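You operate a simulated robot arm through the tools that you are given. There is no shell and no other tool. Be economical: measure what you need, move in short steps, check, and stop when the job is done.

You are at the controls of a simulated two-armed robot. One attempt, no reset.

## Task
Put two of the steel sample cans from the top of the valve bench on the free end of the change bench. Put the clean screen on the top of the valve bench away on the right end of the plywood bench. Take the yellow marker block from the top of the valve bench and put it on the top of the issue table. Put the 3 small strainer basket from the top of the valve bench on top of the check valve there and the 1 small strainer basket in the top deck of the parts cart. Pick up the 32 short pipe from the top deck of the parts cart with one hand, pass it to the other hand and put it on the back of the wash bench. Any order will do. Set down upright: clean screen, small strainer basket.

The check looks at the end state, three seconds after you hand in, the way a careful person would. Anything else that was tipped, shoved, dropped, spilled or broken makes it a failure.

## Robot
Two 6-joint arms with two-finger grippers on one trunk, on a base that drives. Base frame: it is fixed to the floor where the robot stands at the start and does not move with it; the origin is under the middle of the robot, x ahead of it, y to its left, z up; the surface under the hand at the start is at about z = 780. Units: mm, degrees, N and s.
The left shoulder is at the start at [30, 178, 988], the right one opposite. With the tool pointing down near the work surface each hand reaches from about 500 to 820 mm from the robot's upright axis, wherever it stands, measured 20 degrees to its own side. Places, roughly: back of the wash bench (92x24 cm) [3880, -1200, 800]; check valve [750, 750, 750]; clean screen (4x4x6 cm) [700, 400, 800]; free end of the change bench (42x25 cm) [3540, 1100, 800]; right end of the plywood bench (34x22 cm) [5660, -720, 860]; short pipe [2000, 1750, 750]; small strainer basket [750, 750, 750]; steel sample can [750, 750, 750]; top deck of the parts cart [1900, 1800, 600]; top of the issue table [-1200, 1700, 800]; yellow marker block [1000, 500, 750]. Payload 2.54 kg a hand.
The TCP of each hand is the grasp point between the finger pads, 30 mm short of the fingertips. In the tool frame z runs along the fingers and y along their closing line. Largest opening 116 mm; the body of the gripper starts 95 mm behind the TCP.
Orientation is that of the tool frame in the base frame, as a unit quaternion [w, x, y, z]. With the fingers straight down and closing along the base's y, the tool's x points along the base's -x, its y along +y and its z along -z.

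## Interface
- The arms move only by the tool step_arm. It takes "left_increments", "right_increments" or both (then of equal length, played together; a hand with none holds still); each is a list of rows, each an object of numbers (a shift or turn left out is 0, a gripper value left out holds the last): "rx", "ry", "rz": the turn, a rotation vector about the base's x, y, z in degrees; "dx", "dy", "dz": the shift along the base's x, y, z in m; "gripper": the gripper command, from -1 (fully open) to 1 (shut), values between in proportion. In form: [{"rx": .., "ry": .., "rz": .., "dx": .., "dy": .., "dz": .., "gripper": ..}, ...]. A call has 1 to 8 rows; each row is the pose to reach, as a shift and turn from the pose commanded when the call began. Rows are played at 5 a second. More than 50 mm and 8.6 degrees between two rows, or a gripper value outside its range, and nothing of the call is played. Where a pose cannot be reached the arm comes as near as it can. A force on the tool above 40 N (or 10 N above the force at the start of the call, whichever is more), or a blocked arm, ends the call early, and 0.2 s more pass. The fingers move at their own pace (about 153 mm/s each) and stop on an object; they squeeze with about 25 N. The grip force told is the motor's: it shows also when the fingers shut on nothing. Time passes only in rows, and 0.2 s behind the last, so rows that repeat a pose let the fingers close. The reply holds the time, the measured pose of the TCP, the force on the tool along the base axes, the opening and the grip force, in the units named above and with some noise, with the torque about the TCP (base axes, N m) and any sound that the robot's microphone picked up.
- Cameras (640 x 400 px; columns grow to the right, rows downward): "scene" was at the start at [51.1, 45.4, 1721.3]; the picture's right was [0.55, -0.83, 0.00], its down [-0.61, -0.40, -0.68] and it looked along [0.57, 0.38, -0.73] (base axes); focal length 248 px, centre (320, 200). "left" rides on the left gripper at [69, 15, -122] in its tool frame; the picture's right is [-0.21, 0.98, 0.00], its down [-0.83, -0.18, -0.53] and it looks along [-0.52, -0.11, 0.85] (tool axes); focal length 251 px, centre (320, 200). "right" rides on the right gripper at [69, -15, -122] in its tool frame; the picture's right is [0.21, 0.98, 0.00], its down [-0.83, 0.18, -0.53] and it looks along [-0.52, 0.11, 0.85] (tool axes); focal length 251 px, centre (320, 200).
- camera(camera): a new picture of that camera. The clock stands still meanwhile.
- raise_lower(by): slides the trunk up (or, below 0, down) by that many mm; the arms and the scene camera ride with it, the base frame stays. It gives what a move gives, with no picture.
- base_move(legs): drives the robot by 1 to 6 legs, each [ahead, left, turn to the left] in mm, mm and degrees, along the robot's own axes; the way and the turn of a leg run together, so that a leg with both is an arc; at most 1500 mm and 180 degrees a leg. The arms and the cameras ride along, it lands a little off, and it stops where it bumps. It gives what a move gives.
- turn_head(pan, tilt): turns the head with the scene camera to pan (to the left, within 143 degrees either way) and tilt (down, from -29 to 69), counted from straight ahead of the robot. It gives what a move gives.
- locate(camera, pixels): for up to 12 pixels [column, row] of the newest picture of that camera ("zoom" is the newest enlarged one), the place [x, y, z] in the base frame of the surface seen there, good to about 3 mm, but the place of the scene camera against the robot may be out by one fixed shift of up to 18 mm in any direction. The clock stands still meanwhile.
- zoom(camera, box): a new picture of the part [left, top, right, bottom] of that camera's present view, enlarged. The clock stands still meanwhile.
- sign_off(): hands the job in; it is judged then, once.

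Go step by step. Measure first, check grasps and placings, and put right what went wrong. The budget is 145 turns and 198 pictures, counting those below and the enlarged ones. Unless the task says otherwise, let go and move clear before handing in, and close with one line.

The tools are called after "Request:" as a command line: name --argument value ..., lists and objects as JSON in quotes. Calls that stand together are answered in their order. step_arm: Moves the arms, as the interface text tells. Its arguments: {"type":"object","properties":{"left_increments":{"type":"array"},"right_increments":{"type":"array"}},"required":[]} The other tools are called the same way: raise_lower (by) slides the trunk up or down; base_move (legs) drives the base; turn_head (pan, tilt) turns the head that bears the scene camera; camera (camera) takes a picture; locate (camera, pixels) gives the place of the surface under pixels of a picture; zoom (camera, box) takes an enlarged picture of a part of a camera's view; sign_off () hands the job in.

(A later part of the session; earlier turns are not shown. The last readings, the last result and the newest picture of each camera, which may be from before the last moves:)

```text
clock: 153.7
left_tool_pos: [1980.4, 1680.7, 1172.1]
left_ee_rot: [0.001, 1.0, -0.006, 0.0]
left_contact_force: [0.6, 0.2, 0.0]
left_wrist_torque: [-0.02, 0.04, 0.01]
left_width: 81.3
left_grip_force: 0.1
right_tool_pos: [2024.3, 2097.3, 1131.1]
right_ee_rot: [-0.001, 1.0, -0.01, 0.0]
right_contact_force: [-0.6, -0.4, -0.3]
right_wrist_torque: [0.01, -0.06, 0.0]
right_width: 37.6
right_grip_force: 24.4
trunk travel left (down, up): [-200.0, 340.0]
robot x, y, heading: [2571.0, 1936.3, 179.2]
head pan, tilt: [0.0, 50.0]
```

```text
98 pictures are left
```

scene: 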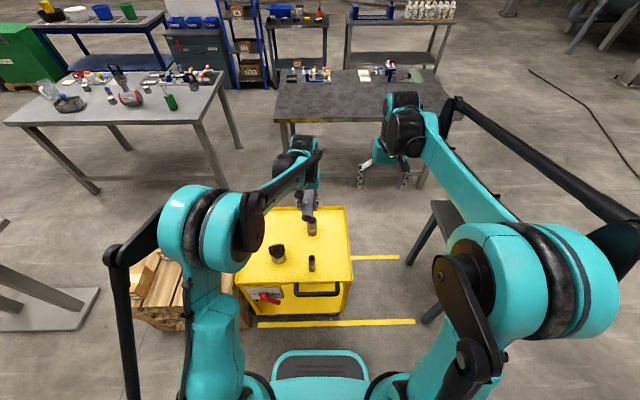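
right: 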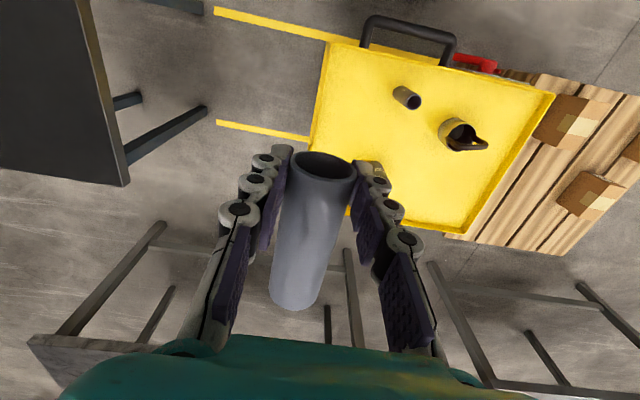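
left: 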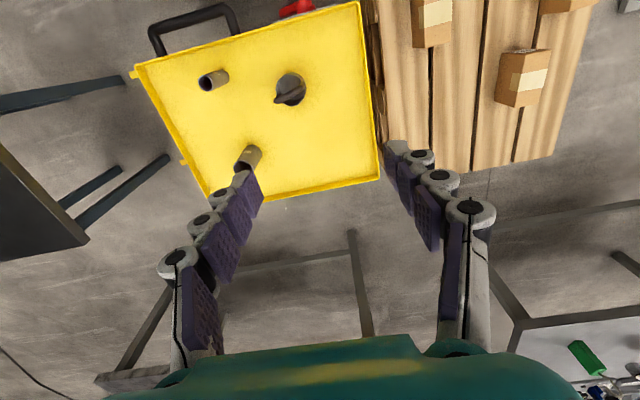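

Hand-over done: the right hand alone holds the pipe (37.6 mm). Next I survey the southern route so I can fetch the clean screen with the left hand on the way.

Request:
turn_head --pan 75 --tilt 25

Request:
camera --camera "scene"

Request:
turn_head --pan 120 --tilt 25

Request:
camera --camera "scene"

```text
clock: 155.1
left_tool_pos: [1981.2, 1680.1, 1171.6]
left_ee_rot: [-0.002, 1.0, -0.007, 0.0]
left_contact_force: [0.9, 0.3, 0.6]
left_wrist_torque: [-0.02, -0.01, 0.01]
left_width: 81.2
left_grip_force: 0.1
right_tool_pos: [2023.8, 2095.4, 1130.0]
right_ee_rot: [-0.001, 1.0, -0.011, 0.0]
right_contact_force: [-0.6, -0.4, 0.4]
right_wrist_torque: [0.04, -0.04, -0.06]
right_width: 37.6
right_grip_force: 25.1
trunk travel left (down, up): [-200.0, 340.0]
robot x, y, heading: [2571.4, 1933.1, 178.9]
head pan, tilt: [75.0, 25.0]
```

```text
97 pictures are left
```

scene: 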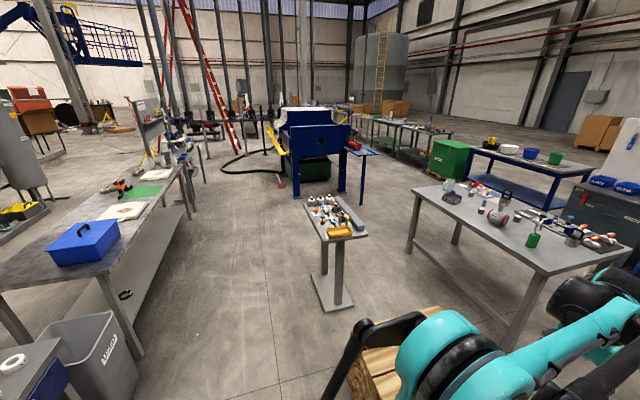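

```text
clock: 156.2
left_tool_pos: [1980.3, 1680.1, 1172.0]
left_ee_rot: [-0.001, 1.0, -0.005, -0.002]
left_contact_force: [0.2, -0.7, 0.2]
left_wrist_torque: [0.0, 0.02, -0.03]
left_width: 81.4
left_grip_force: 0.0
right_tool_pos: [2023.4, 2094.9, 1130.4]
right_ee_rot: [0.0, 1.0, -0.01, -0.001]
right_contact_force: [0.0, -1.0, -0.5]
right_wrist_torque: [-0.04, -0.02, -0.01]
right_width: 37.5
right_grip_force: 25.0
trunk travel left (down, up): [-200.0, 340.0]
robot x, y, heading: [2575.5, 1933.8, 178.4]
head pan, tilt: [120.0, 25.0]
```

```text
96 pictures are left
```

scene: 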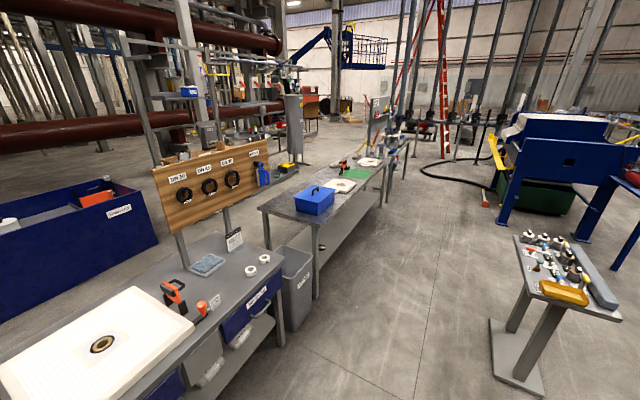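

Request:
locate --camera "scene" --pixels '[[285, 325], [315, 298], [262, 207], [385, 165], [500, 335], [540, 395], [507, 225], [555, 240], [610, 310], [285, 165], [240, 285], [230, 140]]'

Request:
turn_head --pan 75 --tilt 25

Request:
camera --camera "scene"

Request:
locate --camera "scene" --pixels '[[283, 178], [298, 195], [345, 195], [362, 205], [340, 305], [305, 205], [365, 225], [430, 170], [410, 190], [460, 205], [300, 250], [450, 290]]'

```text
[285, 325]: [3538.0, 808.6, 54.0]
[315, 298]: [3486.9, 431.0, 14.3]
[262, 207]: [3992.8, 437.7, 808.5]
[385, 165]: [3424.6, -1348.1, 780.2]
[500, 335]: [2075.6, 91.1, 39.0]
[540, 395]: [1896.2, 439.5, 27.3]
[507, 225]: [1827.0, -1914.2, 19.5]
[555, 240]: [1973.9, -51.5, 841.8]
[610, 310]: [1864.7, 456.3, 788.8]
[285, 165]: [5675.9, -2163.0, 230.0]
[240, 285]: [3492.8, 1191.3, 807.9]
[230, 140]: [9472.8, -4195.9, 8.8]
```

```text
clock: 157.4
left_tool_pos: [1980.4, 1679.0, 1171.9]
left_ee_rot: [-0.001, 1.0, -0.006, -0.001]
left_contact_force: [-0.2, 0.3, 0.3]
left_wrist_torque: [0.03, 0.02, -0.04]
left_width: 81.5
left_grip_force: 0.0
right_tool_pos: [2025.0, 2095.6, 1130.7]
right_ee_rot: [-0.001, 1.0, -0.01, 0.0]
right_contact_force: [0.4, -0.2, 0.0]
right_wrist_torque: [0.03, -0.02, -0.02]
right_width: 37.4
right_grip_force: 25.3
trunk travel left (down, up): [-200.0, 340.0]
robot x, y, heading: [2573.9, 1927.5, 178.7]
head pan, tilt: [75.0, 25.0]
```

```text
95 pictures are left
```

scene: 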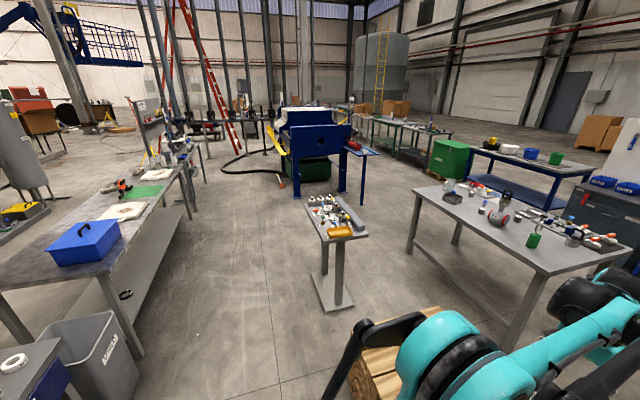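

```text
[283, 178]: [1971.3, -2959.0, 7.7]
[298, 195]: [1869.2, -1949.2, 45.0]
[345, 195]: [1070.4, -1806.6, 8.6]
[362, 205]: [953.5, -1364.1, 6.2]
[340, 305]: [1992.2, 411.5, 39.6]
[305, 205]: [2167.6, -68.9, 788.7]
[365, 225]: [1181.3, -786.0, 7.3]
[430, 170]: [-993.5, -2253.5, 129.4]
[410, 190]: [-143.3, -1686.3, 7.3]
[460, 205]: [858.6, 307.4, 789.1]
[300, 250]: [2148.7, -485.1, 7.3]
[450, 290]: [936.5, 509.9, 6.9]
```

The corridor is clear: x≈2800 southwards, then y≈−760 westwards between the valve bench (y>−150) and the blue press table (y<−1360). Driving there.

Request:
base_move --legs '[[-230, 0, 0], [0, 0, 91.3], [1350, 0, 0], [1340, 0, 0], [0, 0, -90], [1400, 0, 0]]'

Request:
turn_head --pan 0 --tilt 35

Request:
camera --camera "scene"

```text
clock: 186.1
left_tool_pos: [755.8, -955.5, 1172.9]
left_ee_rot: [-0.001, 1.0, -0.023, -0.002]
left_contact_force: [0.1, 0.2, 0.0]
left_wrist_torque: [0.03, -0.03, 0.0]
left_width: 81.2
left_grip_force: 0.0
right_tool_pos: [814.5, -541.3, 1130.0]
right_ee_rot: [0.001, 1.0, -0.027, 0.0]
right_contact_force: [-1.2, 0.1, -1.4]
right_wrist_torque: [-0.02, -0.04, 0.01]
right_width: 37.4
right_grip_force: 25.1
trunk travel left (down, up): [-200.0, 340.0]
robot x, y, heading: [1359.7, -718.8, 176.9]
head pan, tilt: [75.0, 25.0]
```

```text
clock: 187.6
left_tool_pos: [755.9, -955.4, 1172.0]
left_ee_rot: [0.0, 1.0, -0.022, -0.001]
left_contact_force: [0.3, -1.4, 0.7]
left_wrist_torque: [-0.04, 0.0, -0.02]
left_width: 81.2
left_grip_force: 0.0
right_tool_pos: [813.9, -540.4, 1130.3]
right_ee_rot: [0.0, 1.0, -0.028, 0.0]
right_contact_force: [-0.8, -0.6, 0.1]
right_wrist_torque: [0.0, -0.07, -0.01]
right_width: 37.3
right_grip_force: 25.0
trunk travel left (down, up): [-200.0, 340.0]
robot x, y, heading: [1357.8, -722.2, 176.7]
head pan, tilt: [0.0, 35.0]
```

```text
94 pictures are left
```

scene: 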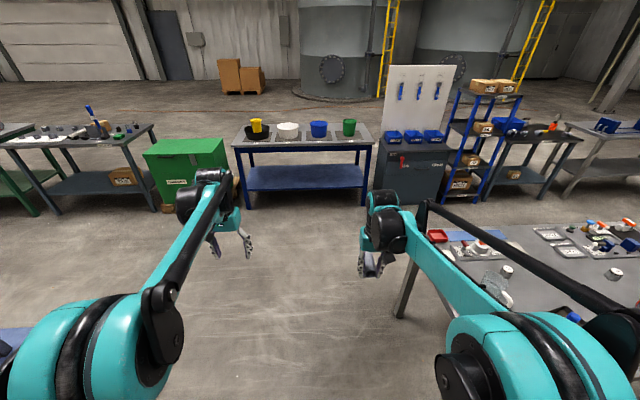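

Open floor ahead. I'll continue around to the front of the valve bench for the clean screen.

Request:
base_move --legs '[[0, 0, 3.3], [1500, 0, 0], [190, 0, 0], [0, 0, -90], [930, 0, 0], [0, 0, -90]]'

Request:
turn_head --pan 10 --tilt 50

Request:
camera --camera "scene"

```text
clock: 208.6
left_tool_pos: [255.6, 515.3, 1171.5]
left_ee_rot: [0.001, -0.011, 1.0, -0.001]
left_contact_force: [0.9, -0.2, -0.4]
left_wrist_torque: [0.01, 0.04, -0.04]
left_width: 80.9
left_grip_force: 0.1
right_tool_pos: [225.2, 97.8, 1130.4]
right_ee_rot: [0.0, -0.007, 1.0, 0.0]
right_contact_force: [-0.1, -0.2, -0.2]
right_wrist_torque: [0.01, 0.04, -0.01]
right_width: 37.1
right_grip_force: 25.8
trunk travel left (down, up): [-200.0, 340.0]
robot x, y, heading: [-327.5, 241.7, 0.9]
head pan, tilt: [0.0, 35.0]
```

```text
clock: 209.4
left_tool_pos: [254.9, 515.7, 1171.8]
left_ee_rot: [0.001, -0.011, 1.0, -0.002]
left_contact_force: [0.9, -0.3, -0.9]
left_wrist_torque: [-0.04, -0.01, 0.0]
left_width: 81.0
left_grip_force: 0.0
right_tool_pos: [225.7, 97.7, 1129.5]
right_ee_rot: [0.001, -0.008, 1.0, 0.0]
right_contact_force: [-0.3, -0.3, -0.4]
right_wrist_torque: [0.0, -0.01, 0.02]
right_width: 37.4
right_grip_force: 25.1
trunk travel left (down, up): [-200.0, 340.0]
robot x, y, heading: [-328.0, 242.5, 0.6]
head pan, tilt: [10.0, 50.0]
```

```text
93 pictures are left
```

scene: 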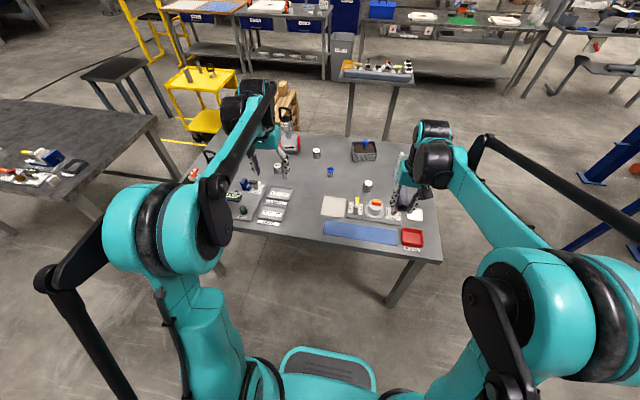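

I'll drive up to the bench and look down with the left wrist camera at the screen.

Request:
base_move --legs '[[390, -30, -0.6]]'

Request:
camera --camera "left"

```text
clock: 211.8
left_tool_pos: [644.2, 488.8, 1171.1]
left_ee_rot: [0.0, -0.01, 1.0, -0.001]
left_contact_force: [0.3, -0.1, 0.1]
left_wrist_torque: [0.0, 0.03, -0.02]
left_width: 81.3
left_grip_force: 0.1
right_tool_pos: [611.3, 71.0, 1130.5]
right_ee_rot: [0.0, -0.005, 1.0, 0.0]
right_contact_force: [0.0, 0.0, -0.7]
right_wrist_torque: [-0.02, 0.02, -0.01]
right_width: 37.3
right_grip_force: 25.1
trunk travel left (down, up): [-200.0, 340.0]
robot x, y, heading: [58.8, 219.2, 0.7]
head pan, tilt: [10.0, 50.0]
```

```text
92 pictures are left
```

left: 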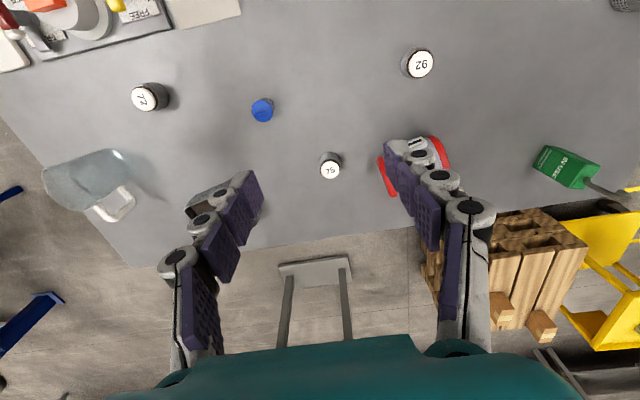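

Request:
locate --camera "left" --pixels '[[263, 110], [263, 104], [256, 112], [270, 112], [261, 101], [330, 170], [148, 98], [421, 64], [332, 160]]'

Request:
zoom --camera "left" --box '[238, 85, 288, 130]'

```text
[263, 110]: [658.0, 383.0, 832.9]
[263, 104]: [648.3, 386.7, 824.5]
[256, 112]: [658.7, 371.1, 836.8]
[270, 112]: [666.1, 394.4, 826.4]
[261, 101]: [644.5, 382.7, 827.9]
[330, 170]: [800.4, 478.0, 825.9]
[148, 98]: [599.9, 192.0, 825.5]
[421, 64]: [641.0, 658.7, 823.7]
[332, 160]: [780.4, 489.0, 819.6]
```

```text
8.89 times, centred on (263, 108) of left
```

zoom: 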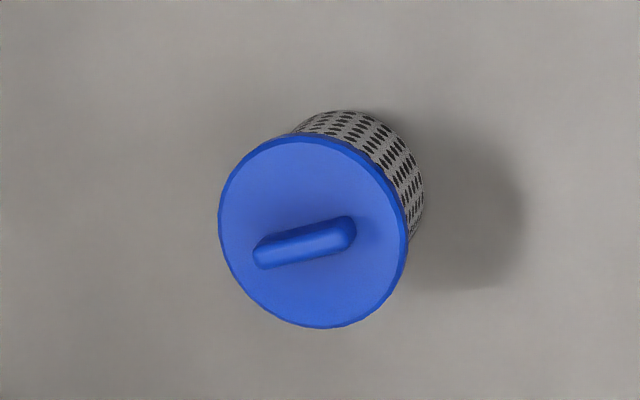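

The screen's cap centre is about (661,382), top z≈833. I'll go above it and check once more.

Request:
step_arm --left_increments '[{"dx": 0.005, "dy": -0.03, "dz": -0.03}, {"dx": 0.01, "dy": -0.06, "dz": -0.065}, {"dx": 0.0175, "dy": -0.085, "dz": -0.1}, {"dx": 0.0175, "dy": -0.107, "dz": -0.14}, {"dx": 0.0175, "dy": -0.107, "dz": -0.185}, {"dx": 0.0175, "dy": -0.107, "dz": -0.23}, {"dx": 0.0175, "dy": -0.107, "dz": -0.27}]'

Request:
camera --camera "left"

```text
clock: 213.4
left_tool_pos: [661.2, 381.1, 900.8]
left_ee_rot: [0.0, -0.009, 1.0, -0.001]
left_contact_force: [0.7, 1.2, 1.0]
left_wrist_torque: [-0.01, 0.04, -0.01]
left_width: 81.2
left_grip_force: 0.0
right_tool_pos: [613.8, 71.8, 1129.5]
right_ee_rot: [0.0, -0.006, 1.0, 0.0]
right_contact_force: [0.6, 1.0, -0.1]
right_wrist_torque: [-0.03, 0.03, -0.02]
right_width: 37.5
right_grip_force: 24.4
trunk travel left (down, up): [-200.0, 340.0]
robot x, y, heading: [61.4, 217.2, 0.6]
head pan, tilt: [10.0, 50.0]
```

```text
90 pictures are left
```

left: 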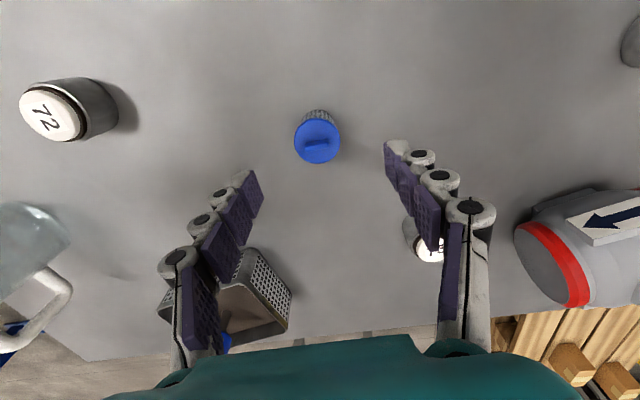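

Request:
locate --camera "left" --pixels '[[317, 152], [297, 142], [339, 138], [317, 125], [318, 162], [318, 142]]'

```text
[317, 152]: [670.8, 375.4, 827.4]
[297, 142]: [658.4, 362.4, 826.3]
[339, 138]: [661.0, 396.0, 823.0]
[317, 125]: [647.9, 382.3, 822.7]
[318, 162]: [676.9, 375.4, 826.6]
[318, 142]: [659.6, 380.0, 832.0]
```

Centred within 2 mm. Descending to z≈814 and gripping.

Request:
step_arm --left_increments '[{"dx": -0.001, "dy": -0.002, "dz": -0.04}, {"dx": -0.001, "dy": -0.002, "dz": -0.075}, {"dx": -0.001, "dy": -0.002, "dz": -0.087}, {"dx": -0.001, "dy": -0.002, "dz": -0.087, "gripper": 0.2}, {"dx": -0.001, "dy": -0.002, "dz": -0.087, "gripper": 1}, {"dx": -0.001, "dy": -0.002, "dz": -0.087, "gripper": 1}, {"dx": -0.001, "dy": -0.002, "dz": -0.087, "gripper": 1}]'

Request:
step_arm --left_increments '[{"dz": 0.02}, {"dz": 0.06}, {"dz": 0.1}, {"dz": 0.14}, {"dz": 0.18}, {"dz": 0.22}, {"dz": 0.26}, {"dz": 0.3}]'

Request:
camera --camera "left"

Request:
camera --camera "right"

```text
clock: 215.0
left_tool_pos: [662.2, 379.9, 814.9]
left_ee_rot: [0.0, -0.01, 1.0, -0.001]
left_contact_force: [-0.8, 0.7, -1.0]
left_wrist_torque: [0.03, -0.02, -0.01]
left_width: 34.4
left_grip_force: 24.9
right_tool_pos: [613.4, 72.2, 1130.4]
right_ee_rot: [0.0, -0.006, 1.0, 0.0]
right_contact_force: [-0.8, 0.7, -0.5]
right_wrist_torque: [0.01, -0.01, 0.0]
right_width: 37.2
right_grip_force: 25.0
trunk travel left (down, up): [-200.0, 340.0]
robot x, y, heading: [58.3, 218.6, 0.5]
head pan, tilt: [10.0, 50.0]
```

```text
clock: 216.8
left_tool_pos: [657.9, 381.7, 1115.4]
left_ee_rot: [0.001, -0.01, 1.0, -0.002]
left_contact_force: [-0.3, -0.3, 0.1]
left_wrist_torque: [0.01, -0.02, -0.02]
left_width: 34.5
left_grip_force: 25.0
right_tool_pos: [612.3, 71.8, 1130.3]
right_ee_rot: [0.0, -0.005, 1.0, 0.0]
right_contact_force: [0.3, 0.5, -0.3]
right_wrist_torque: [-0.01, -0.01, 0.0]
right_width: 37.6
right_grip_force: 25.2
trunk travel left (down, up): [-200.0, 340.0]
robot x, y, heading: [61.4, 215.6, 0.8]
head pan, tilt: [10.0, 50.0]
```

```text
89 pictures are left
```

left: 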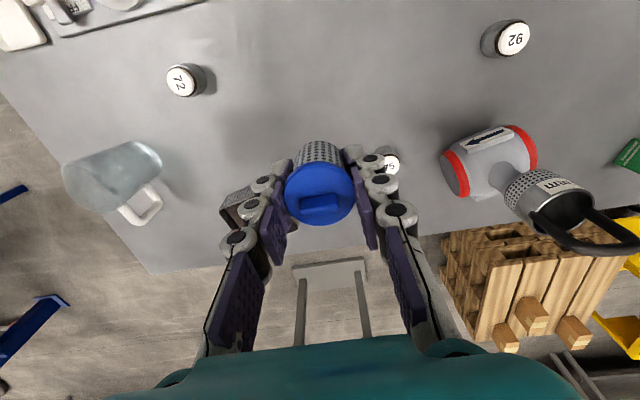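

```text
88 pictures are left
```

right: 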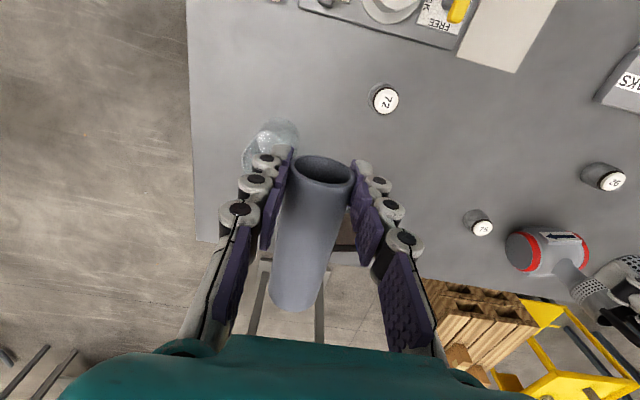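

Both objects are held (screen 34.5 mm, pipe 37.6 mm). I'll back out and drive round the south end of the bench towards the wash bench.

Request:
base_move --legs '[[-390, 0, -0.7], [0, 0, -90], [930, 0, 0], [0, 0, 90], [1450, 0, 0], [1350, 0, 0]]'

Request:
turn_head --pan -10 --tilt 30

Request:
camera --camera "scene"

```text
clock: 244.7
left_tool_pos: [3078.0, -499.2, 1113.9]
left_ee_rot: [0.001, -0.016, 1.0, -0.001]
left_contact_force: [0.0, 0.0, -0.5]
left_wrist_torque: [0.0, 0.01, 0.02]
left_width: 34.4
left_grip_force: 25.2
right_tool_pos: [3036.7, -809.5, 1131.3]
right_ee_rot: [0.0, -0.011, 1.0, 0.0]
right_contact_force: [-0.4, 0.2, -0.1]
right_wrist_torque: [0.0, 0.06, -0.01]
right_width: 37.3
right_grip_force: 24.5
trunk travel left (down, up): [-200.0, 340.0]
robot x, y, heading: [2478.5, -670.8, 1.2]
head pan, tilt: [10.0, 50.0]
```

```text
clock: 245.5
left_tool_pos: [3078.2, -499.0, 1114.5]
left_ee_rot: [0.001, -0.015, 1.0, -0.001]
left_contact_force: [0.1, 0.1, 0.4]
left_wrist_torque: [0.02, -0.02, 0.01]
left_width: 34.4
left_grip_force: 24.8
right_tool_pos: [3035.6, -810.2, 1129.8]
right_ee_rot: [0.001, -0.012, 1.0, 0.0]
right_contact_force: [-1.4, -1.6, -0.7]
right_wrist_torque: [-0.01, 0.05, 0.0]
right_width: 37.4
right_grip_force: 25.0
trunk travel left (down, up): [-200.0, 340.0]
robot x, y, heading: [2481.1, -671.7, 1.2]
head pan, tilt: [-10.0, 30.0]
```

```text
87 pictures are left
```

scene: 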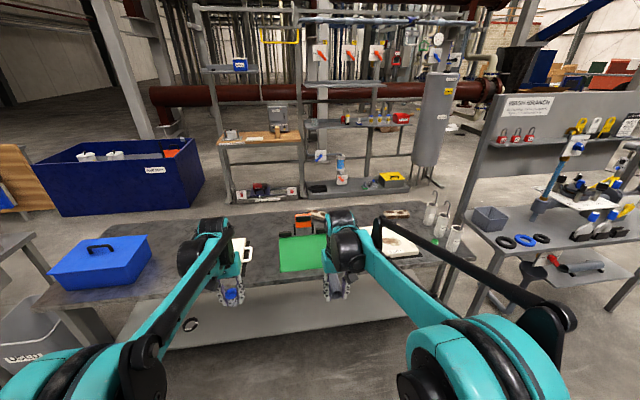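

The wash bench is ahead (green mat, orange tools, blue box). I'll measure its edges and items to choose a free spot on the back strip.

Request:
locate --camera "scene" --pixels '[[105, 330], [300, 285], [85, 225], [270, 232], [410, 202], [330, 205], [300, 255], [310, 222], [400, 245], [380, 215], [440, 225], [270, 140]]'

Request:
zoom --camera "scene" --box '[210, 190, 490, 320]'

Request:
camera --camera "right"

```text
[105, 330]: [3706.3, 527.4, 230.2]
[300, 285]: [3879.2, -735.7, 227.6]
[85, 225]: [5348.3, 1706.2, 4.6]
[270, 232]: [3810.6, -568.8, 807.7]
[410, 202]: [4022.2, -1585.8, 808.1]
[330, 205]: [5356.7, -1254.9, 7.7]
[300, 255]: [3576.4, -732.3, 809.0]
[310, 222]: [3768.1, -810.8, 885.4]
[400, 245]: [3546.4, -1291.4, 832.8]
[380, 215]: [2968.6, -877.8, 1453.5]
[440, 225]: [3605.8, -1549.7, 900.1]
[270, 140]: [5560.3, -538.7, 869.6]
```

```text
2.29 times, centred on (350, 255) of scene
```

zoom: 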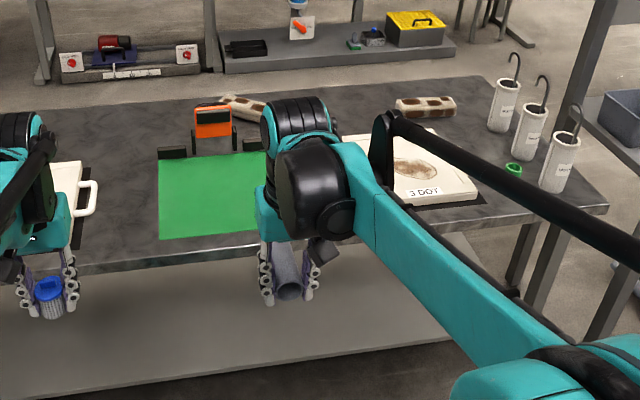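

```text
85 pictures are left
```

right: 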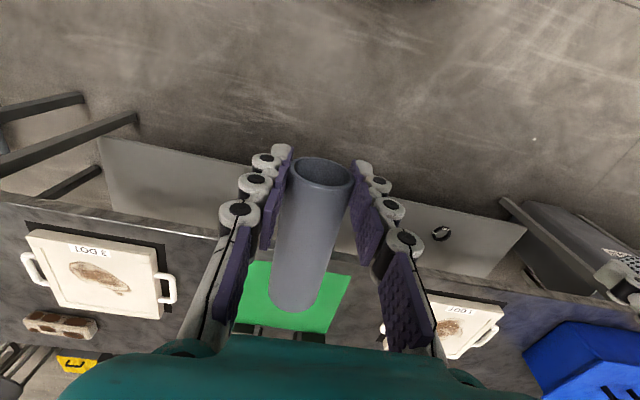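

The bench top is at z≈800, x≈3420–4025, with an orange gauge near (3768,−811) and a sample near y≈−1350 at the back. I'll drive closer with the right hand facing y≈−1100.

Request:
base_move --legs '[[0, -250, -1.2], [600, 0, 0]]'

Request:
turn_head --pan -15 --tilt 50

Request:
camera --camera "scene"

Request:
camera --camera "right"

```text
clock: 250.4
left_tool_pos: [3693.7, -791.3, 1114.2]
left_ee_rot: [0.0, 0.01, 1.0, -0.001]
left_contact_force: [0.8, 0.1, 0.0]
left_wrist_torque: [-0.04, 0.04, 0.01]
left_width: 34.7
left_grip_force: 25.2
right_tool_pos: [3635.7, -1100.3, 1129.6]
right_ee_rot: [0.001, 0.015, 1.0, 0.0]
right_contact_force: [0.7, -0.5, -0.9]
right_wrist_torque: [0.04, 0.0, 0.0]
right_width: 36.7
right_grip_force: 24.8
trunk travel left (down, up): [-200.0, 340.0]
robot x, y, heading: [3085.8, -926.2, -1.8]
head pan, tilt: [-10.0, 30.0]
```

```text
clock: 251.2
left_tool_pos: [3694.5, -792.1, 1114.1]
left_ee_rot: [0.0, 0.011, 1.0, -0.001]
left_contact_force: [-0.8, -0.2, 1.5]
left_wrist_torque: [-0.01, -0.01, 0.04]
left_width: 34.4
left_grip_force: 25.0
right_tool_pos: [3635.2, -1098.5, 1130.0]
right_ee_rot: [0.0, 0.014, 1.0, 0.0]
right_contact_force: [0.0, 0.7, -0.1]
right_wrist_torque: [-0.02, 0.03, 0.02]
right_width: 37.3
right_grip_force: 25.0
trunk travel left (down, up): [-200.0, 340.0]
robot x, y, heading: [3089.7, -931.0, -1.8]
head pan, tilt: [-15.0, 50.0]
```

```text
84 pictures are left
```

scene: 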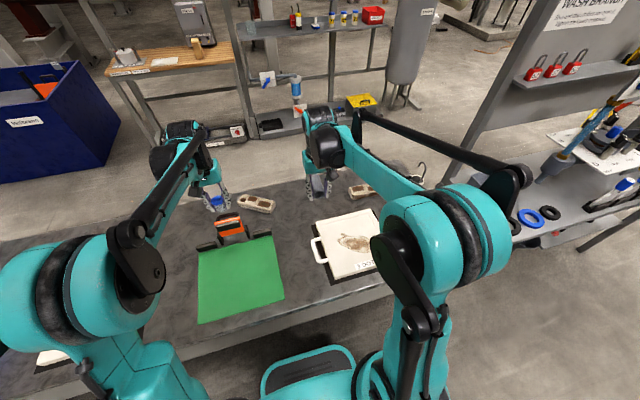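

```text
83 pictures are left
```

right: 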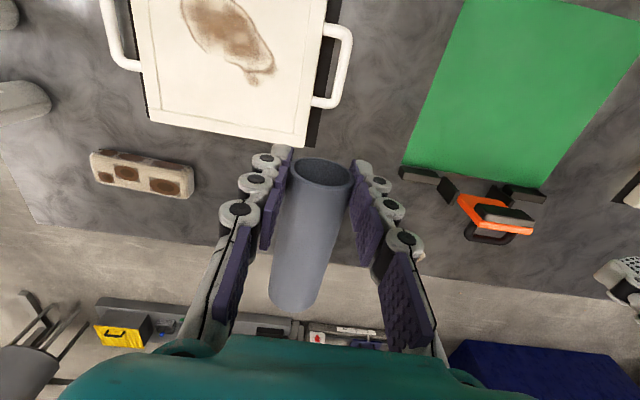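

Request:
locate --camera "right" --pixels '[[360, 130], [400, 215], [250, 165], [225, 235], [410, 275], [190, 185], [300, 142], [455, 195], [325, 165], [290, 290], [345, 105], [430, 175]]'

```text
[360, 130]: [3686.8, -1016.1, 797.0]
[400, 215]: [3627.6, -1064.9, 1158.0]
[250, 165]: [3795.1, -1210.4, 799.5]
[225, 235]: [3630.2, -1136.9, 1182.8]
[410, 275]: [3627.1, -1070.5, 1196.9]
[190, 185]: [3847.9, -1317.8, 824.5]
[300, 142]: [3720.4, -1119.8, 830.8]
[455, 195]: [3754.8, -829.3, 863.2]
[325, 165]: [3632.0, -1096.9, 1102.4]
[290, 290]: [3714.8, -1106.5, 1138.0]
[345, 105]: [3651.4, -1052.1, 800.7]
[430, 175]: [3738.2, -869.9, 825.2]
```

Free back area spans x≈3740–4020, y≈−1290…−900. I'll take the pipe to TCP x≈3835 (pipe 3821–3925), y≈−1098 and lower.

Request:
step_arm --right_increments '[{"dx": 0.04}, {"dx": 0.08}, {"dx": 0.12, "dz": -0.01}, {"dx": 0.16, "dz": -0.03}, {"dx": 0.2, "dz": -0.05}, {"dx": 0.2, "dz": -0.095}, {"dx": 0.2, "dz": -0.14}, {"dx": 0.2, "dz": -0.185}]'

Request:
step_arm --right_increments '[{"dz": -0.04}, {"dz": -0.08}, {"dz": -0.1}, {"dz": -0.1}]'

Request:
camera --camera "right"

Request:
camera --camera "scene"

```text
clock: 253.0
left_tool_pos: [3694.3, -792.3, 1113.1]
left_ee_rot: [0.0, 0.011, 1.0, -0.001]
left_contact_force: [-0.6, 1.0, 0.3]
left_wrist_torque: [0.01, 0.01, 0.01]
left_width: 34.6
left_grip_force: 25.1
right_tool_pos: [3837.8, -1102.1, 945.6]
right_ee_rot: [0.0, 0.015, 1.0, 0.001]
right_contact_force: [0.2, -0.2, -0.5]
right_wrist_torque: [0.01, 0.01, 0.05]
right_width: 37.1
right_grip_force: 25.3
trunk travel left (down, up): [-200.0, 340.0]
robot x, y, heading: [3089.1, -929.4, -1.5]
head pan, tilt: [-15.0, 50.0]
```

```text
clock: 254.0
left_tool_pos: [3693.6, -791.6, 1114.0]
left_ee_rot: [0.001, 0.01, 1.0, -0.002]
left_contact_force: [0.1, -0.9, 1.2]
left_wrist_torque: [-0.02, -0.02, -0.02]
left_width: 34.6
left_grip_force: 24.4
right_tool_pos: [3835.4, -1100.8, 843.7]
right_ee_rot: [0.0, 0.016, 1.0, 0.0]
right_contact_force: [0.2, 0.2, -0.4]
right_wrist_torque: [-0.03, 0.03, 0.02]
right_width: 37.0
right_grip_force: 25.4
trunk travel left (down, up): [-200.0, 340.0]
robot x, y, heading: [3087.6, -932.7, -1.5]
head pan, tilt: [-15.0, 50.0]
```

```text
82 pictures are left
```

right: 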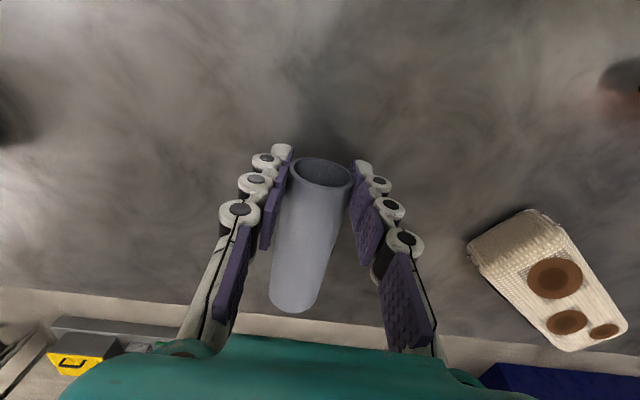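

```text
81 pictures are left
```

scene: 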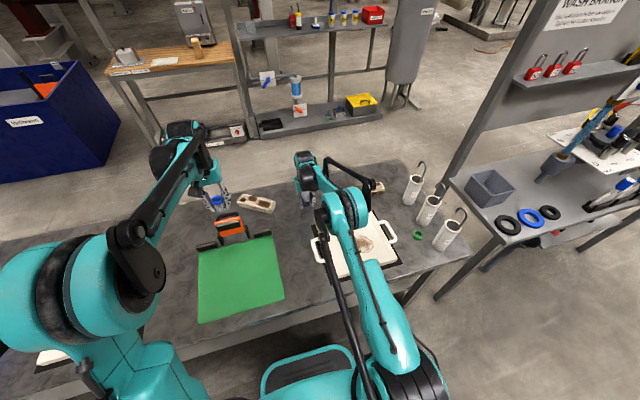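

Request:
step_arm --right_increments '[{"dz": -0.006}, {"dz": -0.01}, {"dz": -0.012}, {"dz": -0.012}]'

```text
clock: 255.0
left_tool_pos: [3694.0, -791.5, 1113.5]
left_ee_rot: [0.001, 0.011, 1.0, 0.0]
left_contact_force: [0.0, -0.5, -0.1]
left_wrist_torque: [-0.01, 0.0, 0.01]
left_width: 34.6
left_grip_force: 25.1
right_tool_pos: [3835.5, -1100.4, 834.2]
right_ee_rot: [0.0, 0.015, 1.0, -0.001]
right_contact_force: [-0.1, -0.2, 0.5]
right_wrist_torque: [-0.01, 0.04, -0.03]
right_width: 37.1
right_grip_force: 24.5
trunk travel left (down, up): [-200.0, 340.0]
robot x, y, heading: [3090.0, -927.6, -1.3]
head pan, tilt: [-15.0, 50.0]
```

Request:
step_arm --right_increments '[{"dz": -0.0015}, {"dz": -0.003}, {"dz": -0.003}]'

```text
clock: 255.8
left_tool_pos: [3693.3, -791.0, 1114.1]
left_ee_rot: [0.001, 0.01, 1.0, -0.001]
left_contact_force: [0.4, -0.2, 0.2]
left_wrist_torque: [0.01, -0.01, -0.07]
left_width: 34.9
left_grip_force: 24.6
right_tool_pos: [3833.4, -1099.2, 831.9]
right_ee_rot: [0.0, 0.015, 1.0, -0.001]
right_contact_force: [3.8, -1.4, 10.1]
right_wrist_torque: [-0.08, -0.7, -0.07]
right_width: 37.3
right_grip_force: 25.0
trunk travel left (down, up): [-200.0, 340.0]
robot x, y, heading: [3091.8, -932.4, -1.9]
head pan, tilt: [-15.0, 50.0]
```

The far end touches first (10 N, torque −0.7). Close enough: I'll open slowly to a modest width and rise straight up.

Request:
step_arm --right_increments '[{"dz": -0.0005, "gripper": 0.34}, {"dz": -0.0005, "gripper": 0.3}, {"dz": -0.0005, "gripper": 0.2}, {"dz": -0.0005, "gripper": 0.0}, {"dz": -0.0005, "gripper": -0.2}, {"dz": 0.02, "gripper": -0.2}, {"dz": 0.06, "gripper": -0.2}, {"dz": 0.1, "gripper": -0.2}]'

Request:
camera --camera "right"

```text
clock: 257.6
left_tool_pos: [3693.8, -791.9, 1114.1]
left_ee_rot: [0.001, 0.01, 1.0, 0.0]
left_contact_force: [-0.2, 0.1, 0.8]
left_wrist_torque: [0.02, -0.01, -0.01]
left_width: 34.5
left_grip_force: 25.1
right_tool_pos: [3836.4, -1096.2, 931.3]
right_ee_rot: [0.0, 0.014, 1.0, 0.0]
right_contact_force: [-0.8, 0.4, 0.2]
right_wrist_torque: [0.0, 0.01, 0.03]
right_width: 69.8
right_grip_force: 0.1
trunk travel left (down, up): [-200.0, 340.0]
robot x, y, heading: [3088.7, -927.7, -1.7]
head pan, tilt: [-15.0, 50.0]
```

```text
80 pictures are left
```

right: 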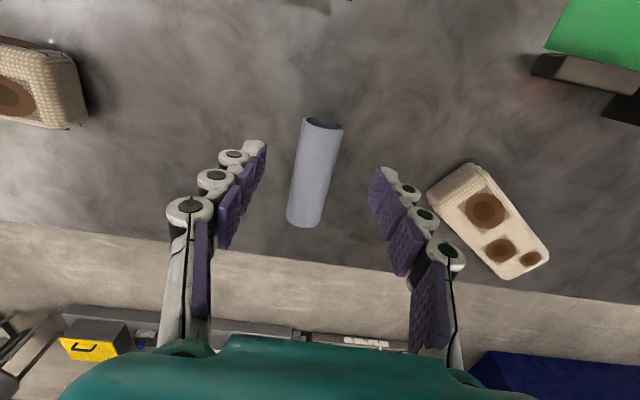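

The pipe lies still on the back of the wash bench. I'll retract the right hand and survey the way to the plywood bench.

Request:
step_arm --right_increments '[{"dz": 0.05}, {"dz": 0.1}, {"dz": 0.15}, {"dz": 0.2}, {"dz": 0.22, "dx": -0.045}, {"dz": 0.22, "dx": -0.09}, {"dz": 0.22, "dx": -0.135}, {"dz": 0.22, "dx": -0.18}]'

Request:
turn_head --pan 25 --tilt 25

Request:
camera --camera "scene"

Request:
locate --camera "scene" --pixels '[[150, 200], [260, 240], [300, 190], [360, 200], [420, 160], [480, 160], [200, 280], [100, 220], [330, 130], [560, 170], [20, 250], [250, 130]]'

Request:
turn_head --pan -30 --tilt 25

Request:
camera --camera "scene"

```text
clock: 259.4
left_tool_pos: [3692.6, -792.2, 1115.1]
left_ee_rot: [0.0, 0.011, 1.0, 0.0]
left_contact_force: [-0.4, -0.1, -0.4]
left_wrist_torque: [-0.03, -0.08, -0.04]
left_width: 34.4
left_grip_force: 24.9
right_tool_pos: [3658.3, -1100.8, 1149.2]
right_ee_rot: [0.001, 0.015, 1.0, -0.001]
right_contact_force: [-0.5, 0.5, -0.8]
right_wrist_torque: [0.01, -0.04, -0.03]
right_width: 69.7
right_grip_force: 0.1
trunk travel left (down, up): [-200.0, 340.0]
robot x, y, heading: [3089.7, -932.5, -1.8]
head pan, tilt: [-15.0, 50.0]
```

```text
clock: 260.5
left_tool_pos: [3694.5, -791.5, 1114.2]
left_ee_rot: [0.001, 0.011, 1.0, -0.001]
left_contact_force: [-0.6, 0.3, -0.3]
left_wrist_torque: [-0.01, 0.03, -0.01]
left_width: 34.4
left_grip_force: 24.8
right_tool_pos: [3660.2, -1100.7, 1149.4]
right_ee_rot: [0.0, 0.014, 1.0, 0.0]
right_contact_force: [-0.4, 0.1, 0.8]
right_wrist_torque: [0.0, 0.03, 0.0]
right_width: 69.8
right_grip_force: 0.0
trunk travel left (down, up): [-200.0, 340.0]
robot x, y, heading: [3092.3, -931.1, -1.7]
head pan, tilt: [25.0, 25.0]
```

```text
79 pictures are left
```

scene: 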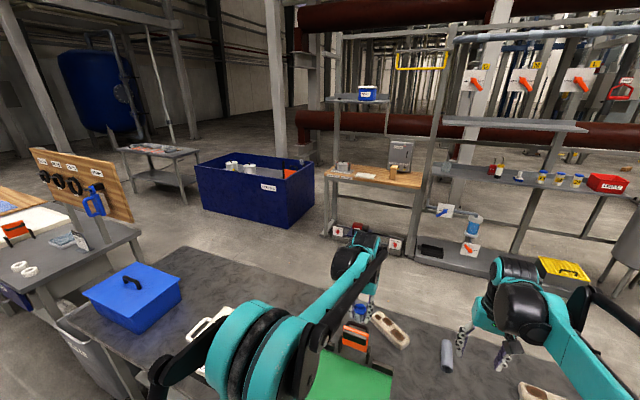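

```text
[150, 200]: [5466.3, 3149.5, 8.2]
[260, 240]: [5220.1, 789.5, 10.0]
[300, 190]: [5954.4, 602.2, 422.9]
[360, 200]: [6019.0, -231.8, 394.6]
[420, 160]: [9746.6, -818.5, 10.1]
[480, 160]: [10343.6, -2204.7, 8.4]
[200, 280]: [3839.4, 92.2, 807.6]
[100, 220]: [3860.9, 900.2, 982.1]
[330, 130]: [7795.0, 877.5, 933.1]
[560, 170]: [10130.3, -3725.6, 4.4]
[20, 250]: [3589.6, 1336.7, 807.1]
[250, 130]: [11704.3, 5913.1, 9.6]
```

```text
clock: 261.7
left_tool_pos: [3693.1, -791.9, 1114.3]
left_ee_rot: [0.001, 0.01, 1.0, 0.0]
left_contact_force: [0.6, -0.3, -0.8]
left_wrist_torque: [0.03, -0.01, 0.0]
left_width: 34.6
left_grip_force: 25.0
right_tool_pos: [3660.0, -1099.6, 1147.6]
right_ee_rot: [0.0, 0.015, 1.0, 0.0]
right_contact_force: [0.2, -0.7, 0.2]
right_wrist_torque: [-0.02, 0.0, 0.01]
right_width: 69.7
right_grip_force: 0.1
trunk travel left (down, up): [-200.0, 340.0]
robot x, y, heading: [3086.4, -930.6, -1.7]
head pan, tilt: [-30.0, 25.0]
```

```text
78 pictures are left
```

scene: 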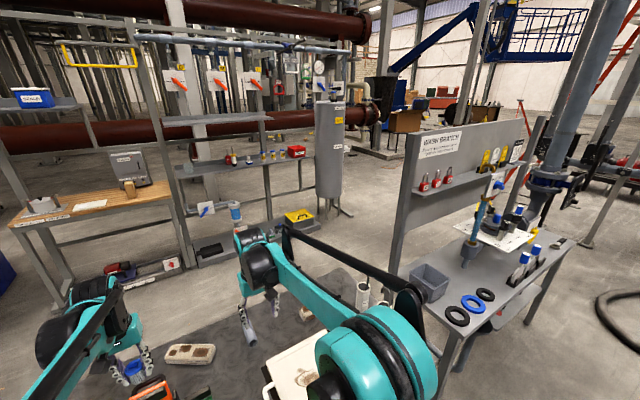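

Request:
locate --camera "scene" --pixels '[[395, 250], [415, 275], [440, 395], [530, 320], [575, 240], [335, 212], [360, 280], [375, 230], [300, 220], [185, 262], [600, 300], [230, 270]]'

Request:
turn_head --pan -60 --tilt 40

Request:
camera --camera "scene"

```text
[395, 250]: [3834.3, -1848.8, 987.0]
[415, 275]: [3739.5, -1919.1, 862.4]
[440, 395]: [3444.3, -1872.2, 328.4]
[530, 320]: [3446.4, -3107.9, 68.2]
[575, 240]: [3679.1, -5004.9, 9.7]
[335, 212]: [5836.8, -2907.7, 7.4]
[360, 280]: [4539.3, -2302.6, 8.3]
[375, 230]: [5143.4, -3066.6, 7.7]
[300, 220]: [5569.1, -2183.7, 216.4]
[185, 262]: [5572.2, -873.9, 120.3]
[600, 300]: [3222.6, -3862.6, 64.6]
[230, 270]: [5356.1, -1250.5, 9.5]
```

```text
clock: 262.7
left_tool_pos: [3694.2, -791.9, 1114.2]
left_ee_rot: [0.001, 0.01, 1.0, -0.001]
left_contact_force: [0.8, 0.5, 0.2]
left_wrist_torque: [0.02, -0.03, 0.03]
left_width: 34.3
left_grip_force: 24.8
right_tool_pos: [3660.2, -1100.2, 1149.2]
right_ee_rot: [0.0, 0.015, 1.0, 0.0]
right_contact_force: [0.1, -0.4, 0.9]
right_wrist_torque: [-0.01, 0.02, 0.0]
right_width: 69.5
right_grip_force: 0.1
trunk travel left (down, up): [-200.0, 340.0]
robot x, y, heading: [3091.2, -929.0, -1.8]
head pan, tilt: [-60.0, 40.0]
```

```text
77 pictures are left
```

scene: 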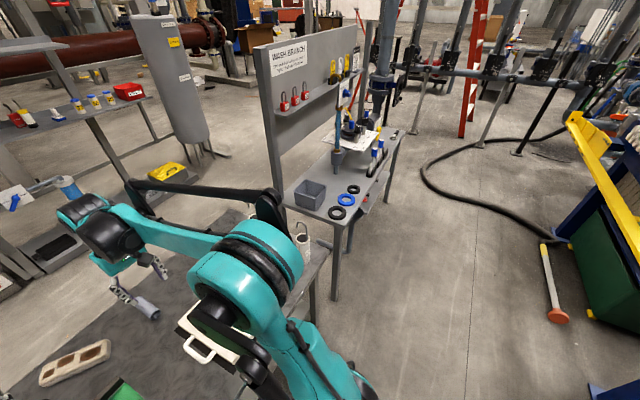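

Request:
locate --camera "scene" --pixels '[[425, 180], [500, 208], [550, 240], [450, 150], [395, 175], [335, 300], [480, 145], [517, 153], [415, 130], [462, 135], [550, 318], [400, 132]]'

Request:
zoom --camera "scene" --box '[300, 0, 640, 220]'

```text
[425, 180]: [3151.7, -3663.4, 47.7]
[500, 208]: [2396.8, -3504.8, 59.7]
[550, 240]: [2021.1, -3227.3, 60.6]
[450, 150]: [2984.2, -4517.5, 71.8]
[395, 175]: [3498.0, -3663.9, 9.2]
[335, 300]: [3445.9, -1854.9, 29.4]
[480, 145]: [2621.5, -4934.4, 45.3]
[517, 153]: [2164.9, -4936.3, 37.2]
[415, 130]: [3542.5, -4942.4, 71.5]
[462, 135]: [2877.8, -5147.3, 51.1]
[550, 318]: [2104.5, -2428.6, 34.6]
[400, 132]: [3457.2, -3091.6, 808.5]
```

```text
1.82 times, centred on (470, 110) of scene
```

zoom: 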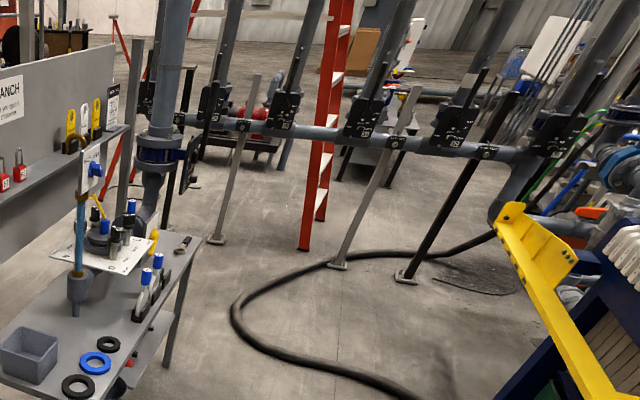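

The southern gap is barred by a thick floor hose, and the bin blocks the gap by the change bench, so I'll take the northern way around the change bench. Driving north along x≈2800.

Request:
base_move --legs '[[-290, 0, 0], [0, 0, 91.8], [1500, 0, 0], [1500, 0, 0], [1400, 0, 0], [400, 0, 0]]'

Request:
turn_head --pan -45 --tilt 25

Request:
camera --camera "scene"

Request:
turn_head --pan 0 --tilt 25

Request:
camera --camera "scene"

```text
clock: 291.2
left_tool_pos: [2125.9, 4383.6, 1113.6]
left_ee_rot: [-0.001, 0.756, -0.655, 0.001]
left_contact_force: [-0.1, -0.6, -0.9]
left_wrist_torque: [-0.03, -0.02, -0.02]
left_width: 34.3
left_grip_force: 24.8
right_tool_pos: [2434.6, 4399.8, 1149.2]
right_ee_rot: [0.0, 0.753, -0.658, -0.001]
right_contact_force: [-1.0, -0.5, 0.0]
right_wrist_torque: [-0.04, 0.03, 0.01]
right_width: 69.9
right_grip_force: 0.1
trunk travel left (down, up): [-200.0, 340.0]
robot x, y, heading: [2361.0, 3810.7, 97.6]
head pan, tilt: [-60.0, 40.0]
```

```text
clock: 291.9
left_tool_pos: [2125.0, 4382.3, 1115.6]
left_ee_rot: [-0.001, 0.756, -0.654, 0.0]
left_contact_force: [0.0, 0.4, -0.8]
left_wrist_torque: [0.01, -0.03, 0.0]
left_width: 34.4
left_grip_force: 24.7
right_tool_pos: [2435.2, 4398.2, 1148.8]
right_ee_rot: [0.001, 0.753, -0.658, 0.0]
right_contact_force: [-0.3, -0.2, -0.7]
right_wrist_torque: [0.03, 0.0, 0.01]
right_width: 69.7
right_grip_force: 0.0
trunk travel left (down, up): [-200.0, 340.0]
robot x, y, heading: [2358.9, 3806.1, 97.9]
head pan, tilt: [-45.0, 25.0]
```

```text
75 pictures are left
```

scene: 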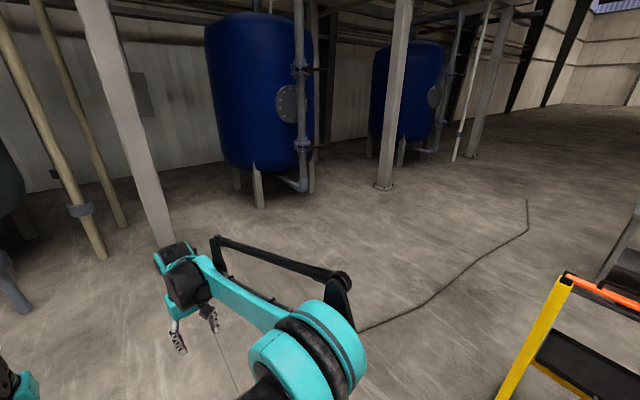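

```text
clock: 293.1
left_tool_pos: [2124.1, 4382.7, 1113.1]
left_ee_rot: [-0.001, 0.756, -0.655, 0.0]
left_contact_force: [0.2, -1.0, 0.3]
left_wrist_torque: [0.02, -0.02, 0.04]
left_width: 34.4
left_grip_force: 25.2
right_tool_pos: [2434.3, 4398.4, 1150.2]
right_ee_rot: [0.0, 0.754, -0.657, 0.0]
right_contact_force: [0.1, 0.2, 0.2]
right_wrist_torque: [0.02, -0.05, 0.02]
right_width: 69.9
right_grip_force: 0.0
trunk travel left (down, up): [-200.0, 340.0]
robot x, y, heading: [2359.3, 3808.4, 97.4]
head pan, tilt: [0.0, 25.0]
```

```text
74 pictures are left
```

scene: 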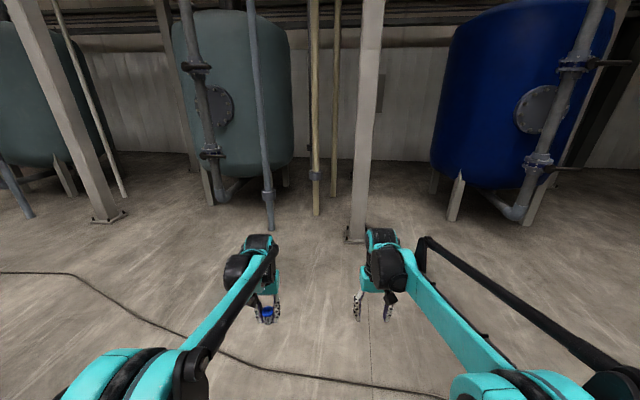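

I drifted more than expected (heading 97°, x 2360). I'll look back to be sure the cart and stool were not touched.

Request:
turn_head --pan 143 --tilt 30

Request:
camera --camera "scene"

```text
clock: 295.3
left_tool_pos: [2124.1, 4380.9, 1113.8]
left_ee_rot: [-0.002, 0.756, -0.655, -0.001]
left_contact_force: [-1.3, 0.0, -0.5]
left_wrist_torque: [-0.01, 0.01, 0.02]
left_width: 34.5
left_grip_force: 24.7
right_tool_pos: [2435.9, 4398.9, 1148.5]
right_ee_rot: [0.0, 0.753, -0.658, 0.0]
right_contact_force: [-0.3, 0.1, -1.2]
right_wrist_torque: [-0.01, -0.02, -0.02]
right_width: 69.5
right_grip_force: 0.1
trunk travel left (down, up): [-200.0, 340.0]
robot x, y, heading: [2359.8, 3804.2, 97.8]
head pan, tilt: [143.0, 30.0]
```

```text
73 pictures are left
```

scene: 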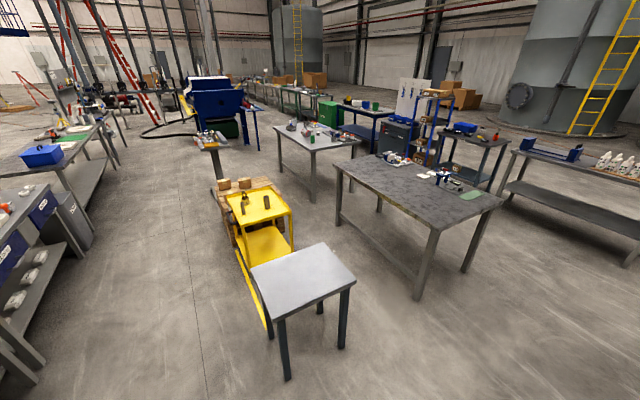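

Request:
zoom --camera "scene" --box '[210, 100, 370, 260]'

Request:
locate --camera "scene" --pixels '[[252, 268], [326, 243], [355, 275], [274, 316], [262, 222], [287, 212], [234, 198], [277, 187]]'

```text
2.50 times, centred on (290, 180) of scene
```

zoom: 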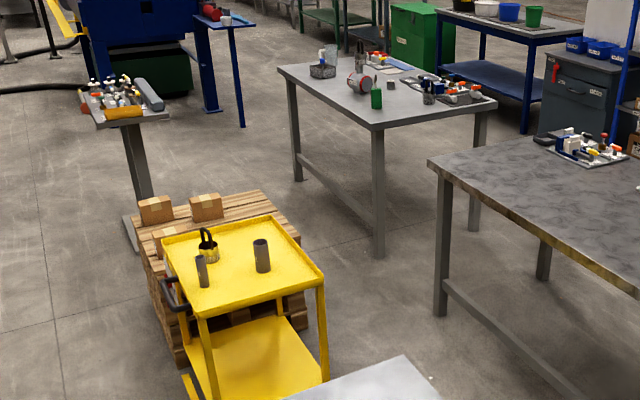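

```text
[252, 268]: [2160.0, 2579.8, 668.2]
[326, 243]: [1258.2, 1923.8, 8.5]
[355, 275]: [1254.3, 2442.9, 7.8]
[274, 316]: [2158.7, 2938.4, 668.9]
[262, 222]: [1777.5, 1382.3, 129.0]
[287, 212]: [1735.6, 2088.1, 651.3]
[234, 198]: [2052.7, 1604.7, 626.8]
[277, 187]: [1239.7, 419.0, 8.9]
```

The stool and cart are where they were. But I can't make out the basket on the check valve; let me enlarge the valve bench.

Request:
zoom --camera "scene" --box '[275, 110, 355, 160]'

Request:
zoom --camera "scene" --box '[220, 180, 300, 230]'

```text
8.00 times, centred on (315, 135) of scene
```

zoom: 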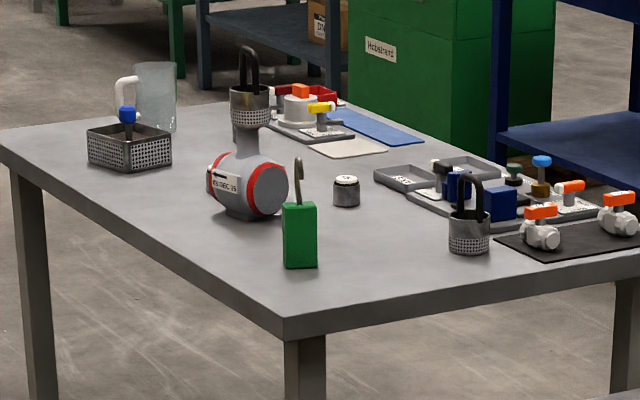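

```text
8.00 times, centred on (260, 205) of scene
```

zoom: 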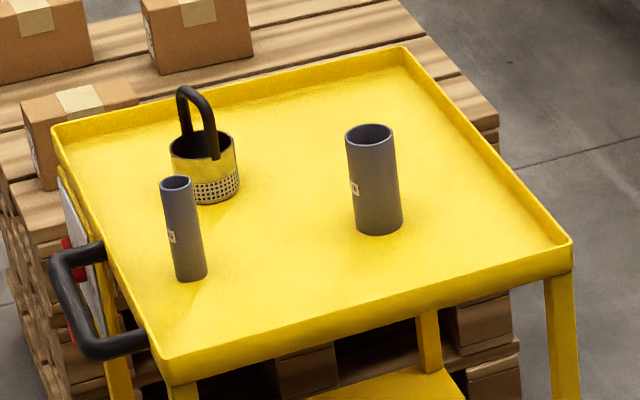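

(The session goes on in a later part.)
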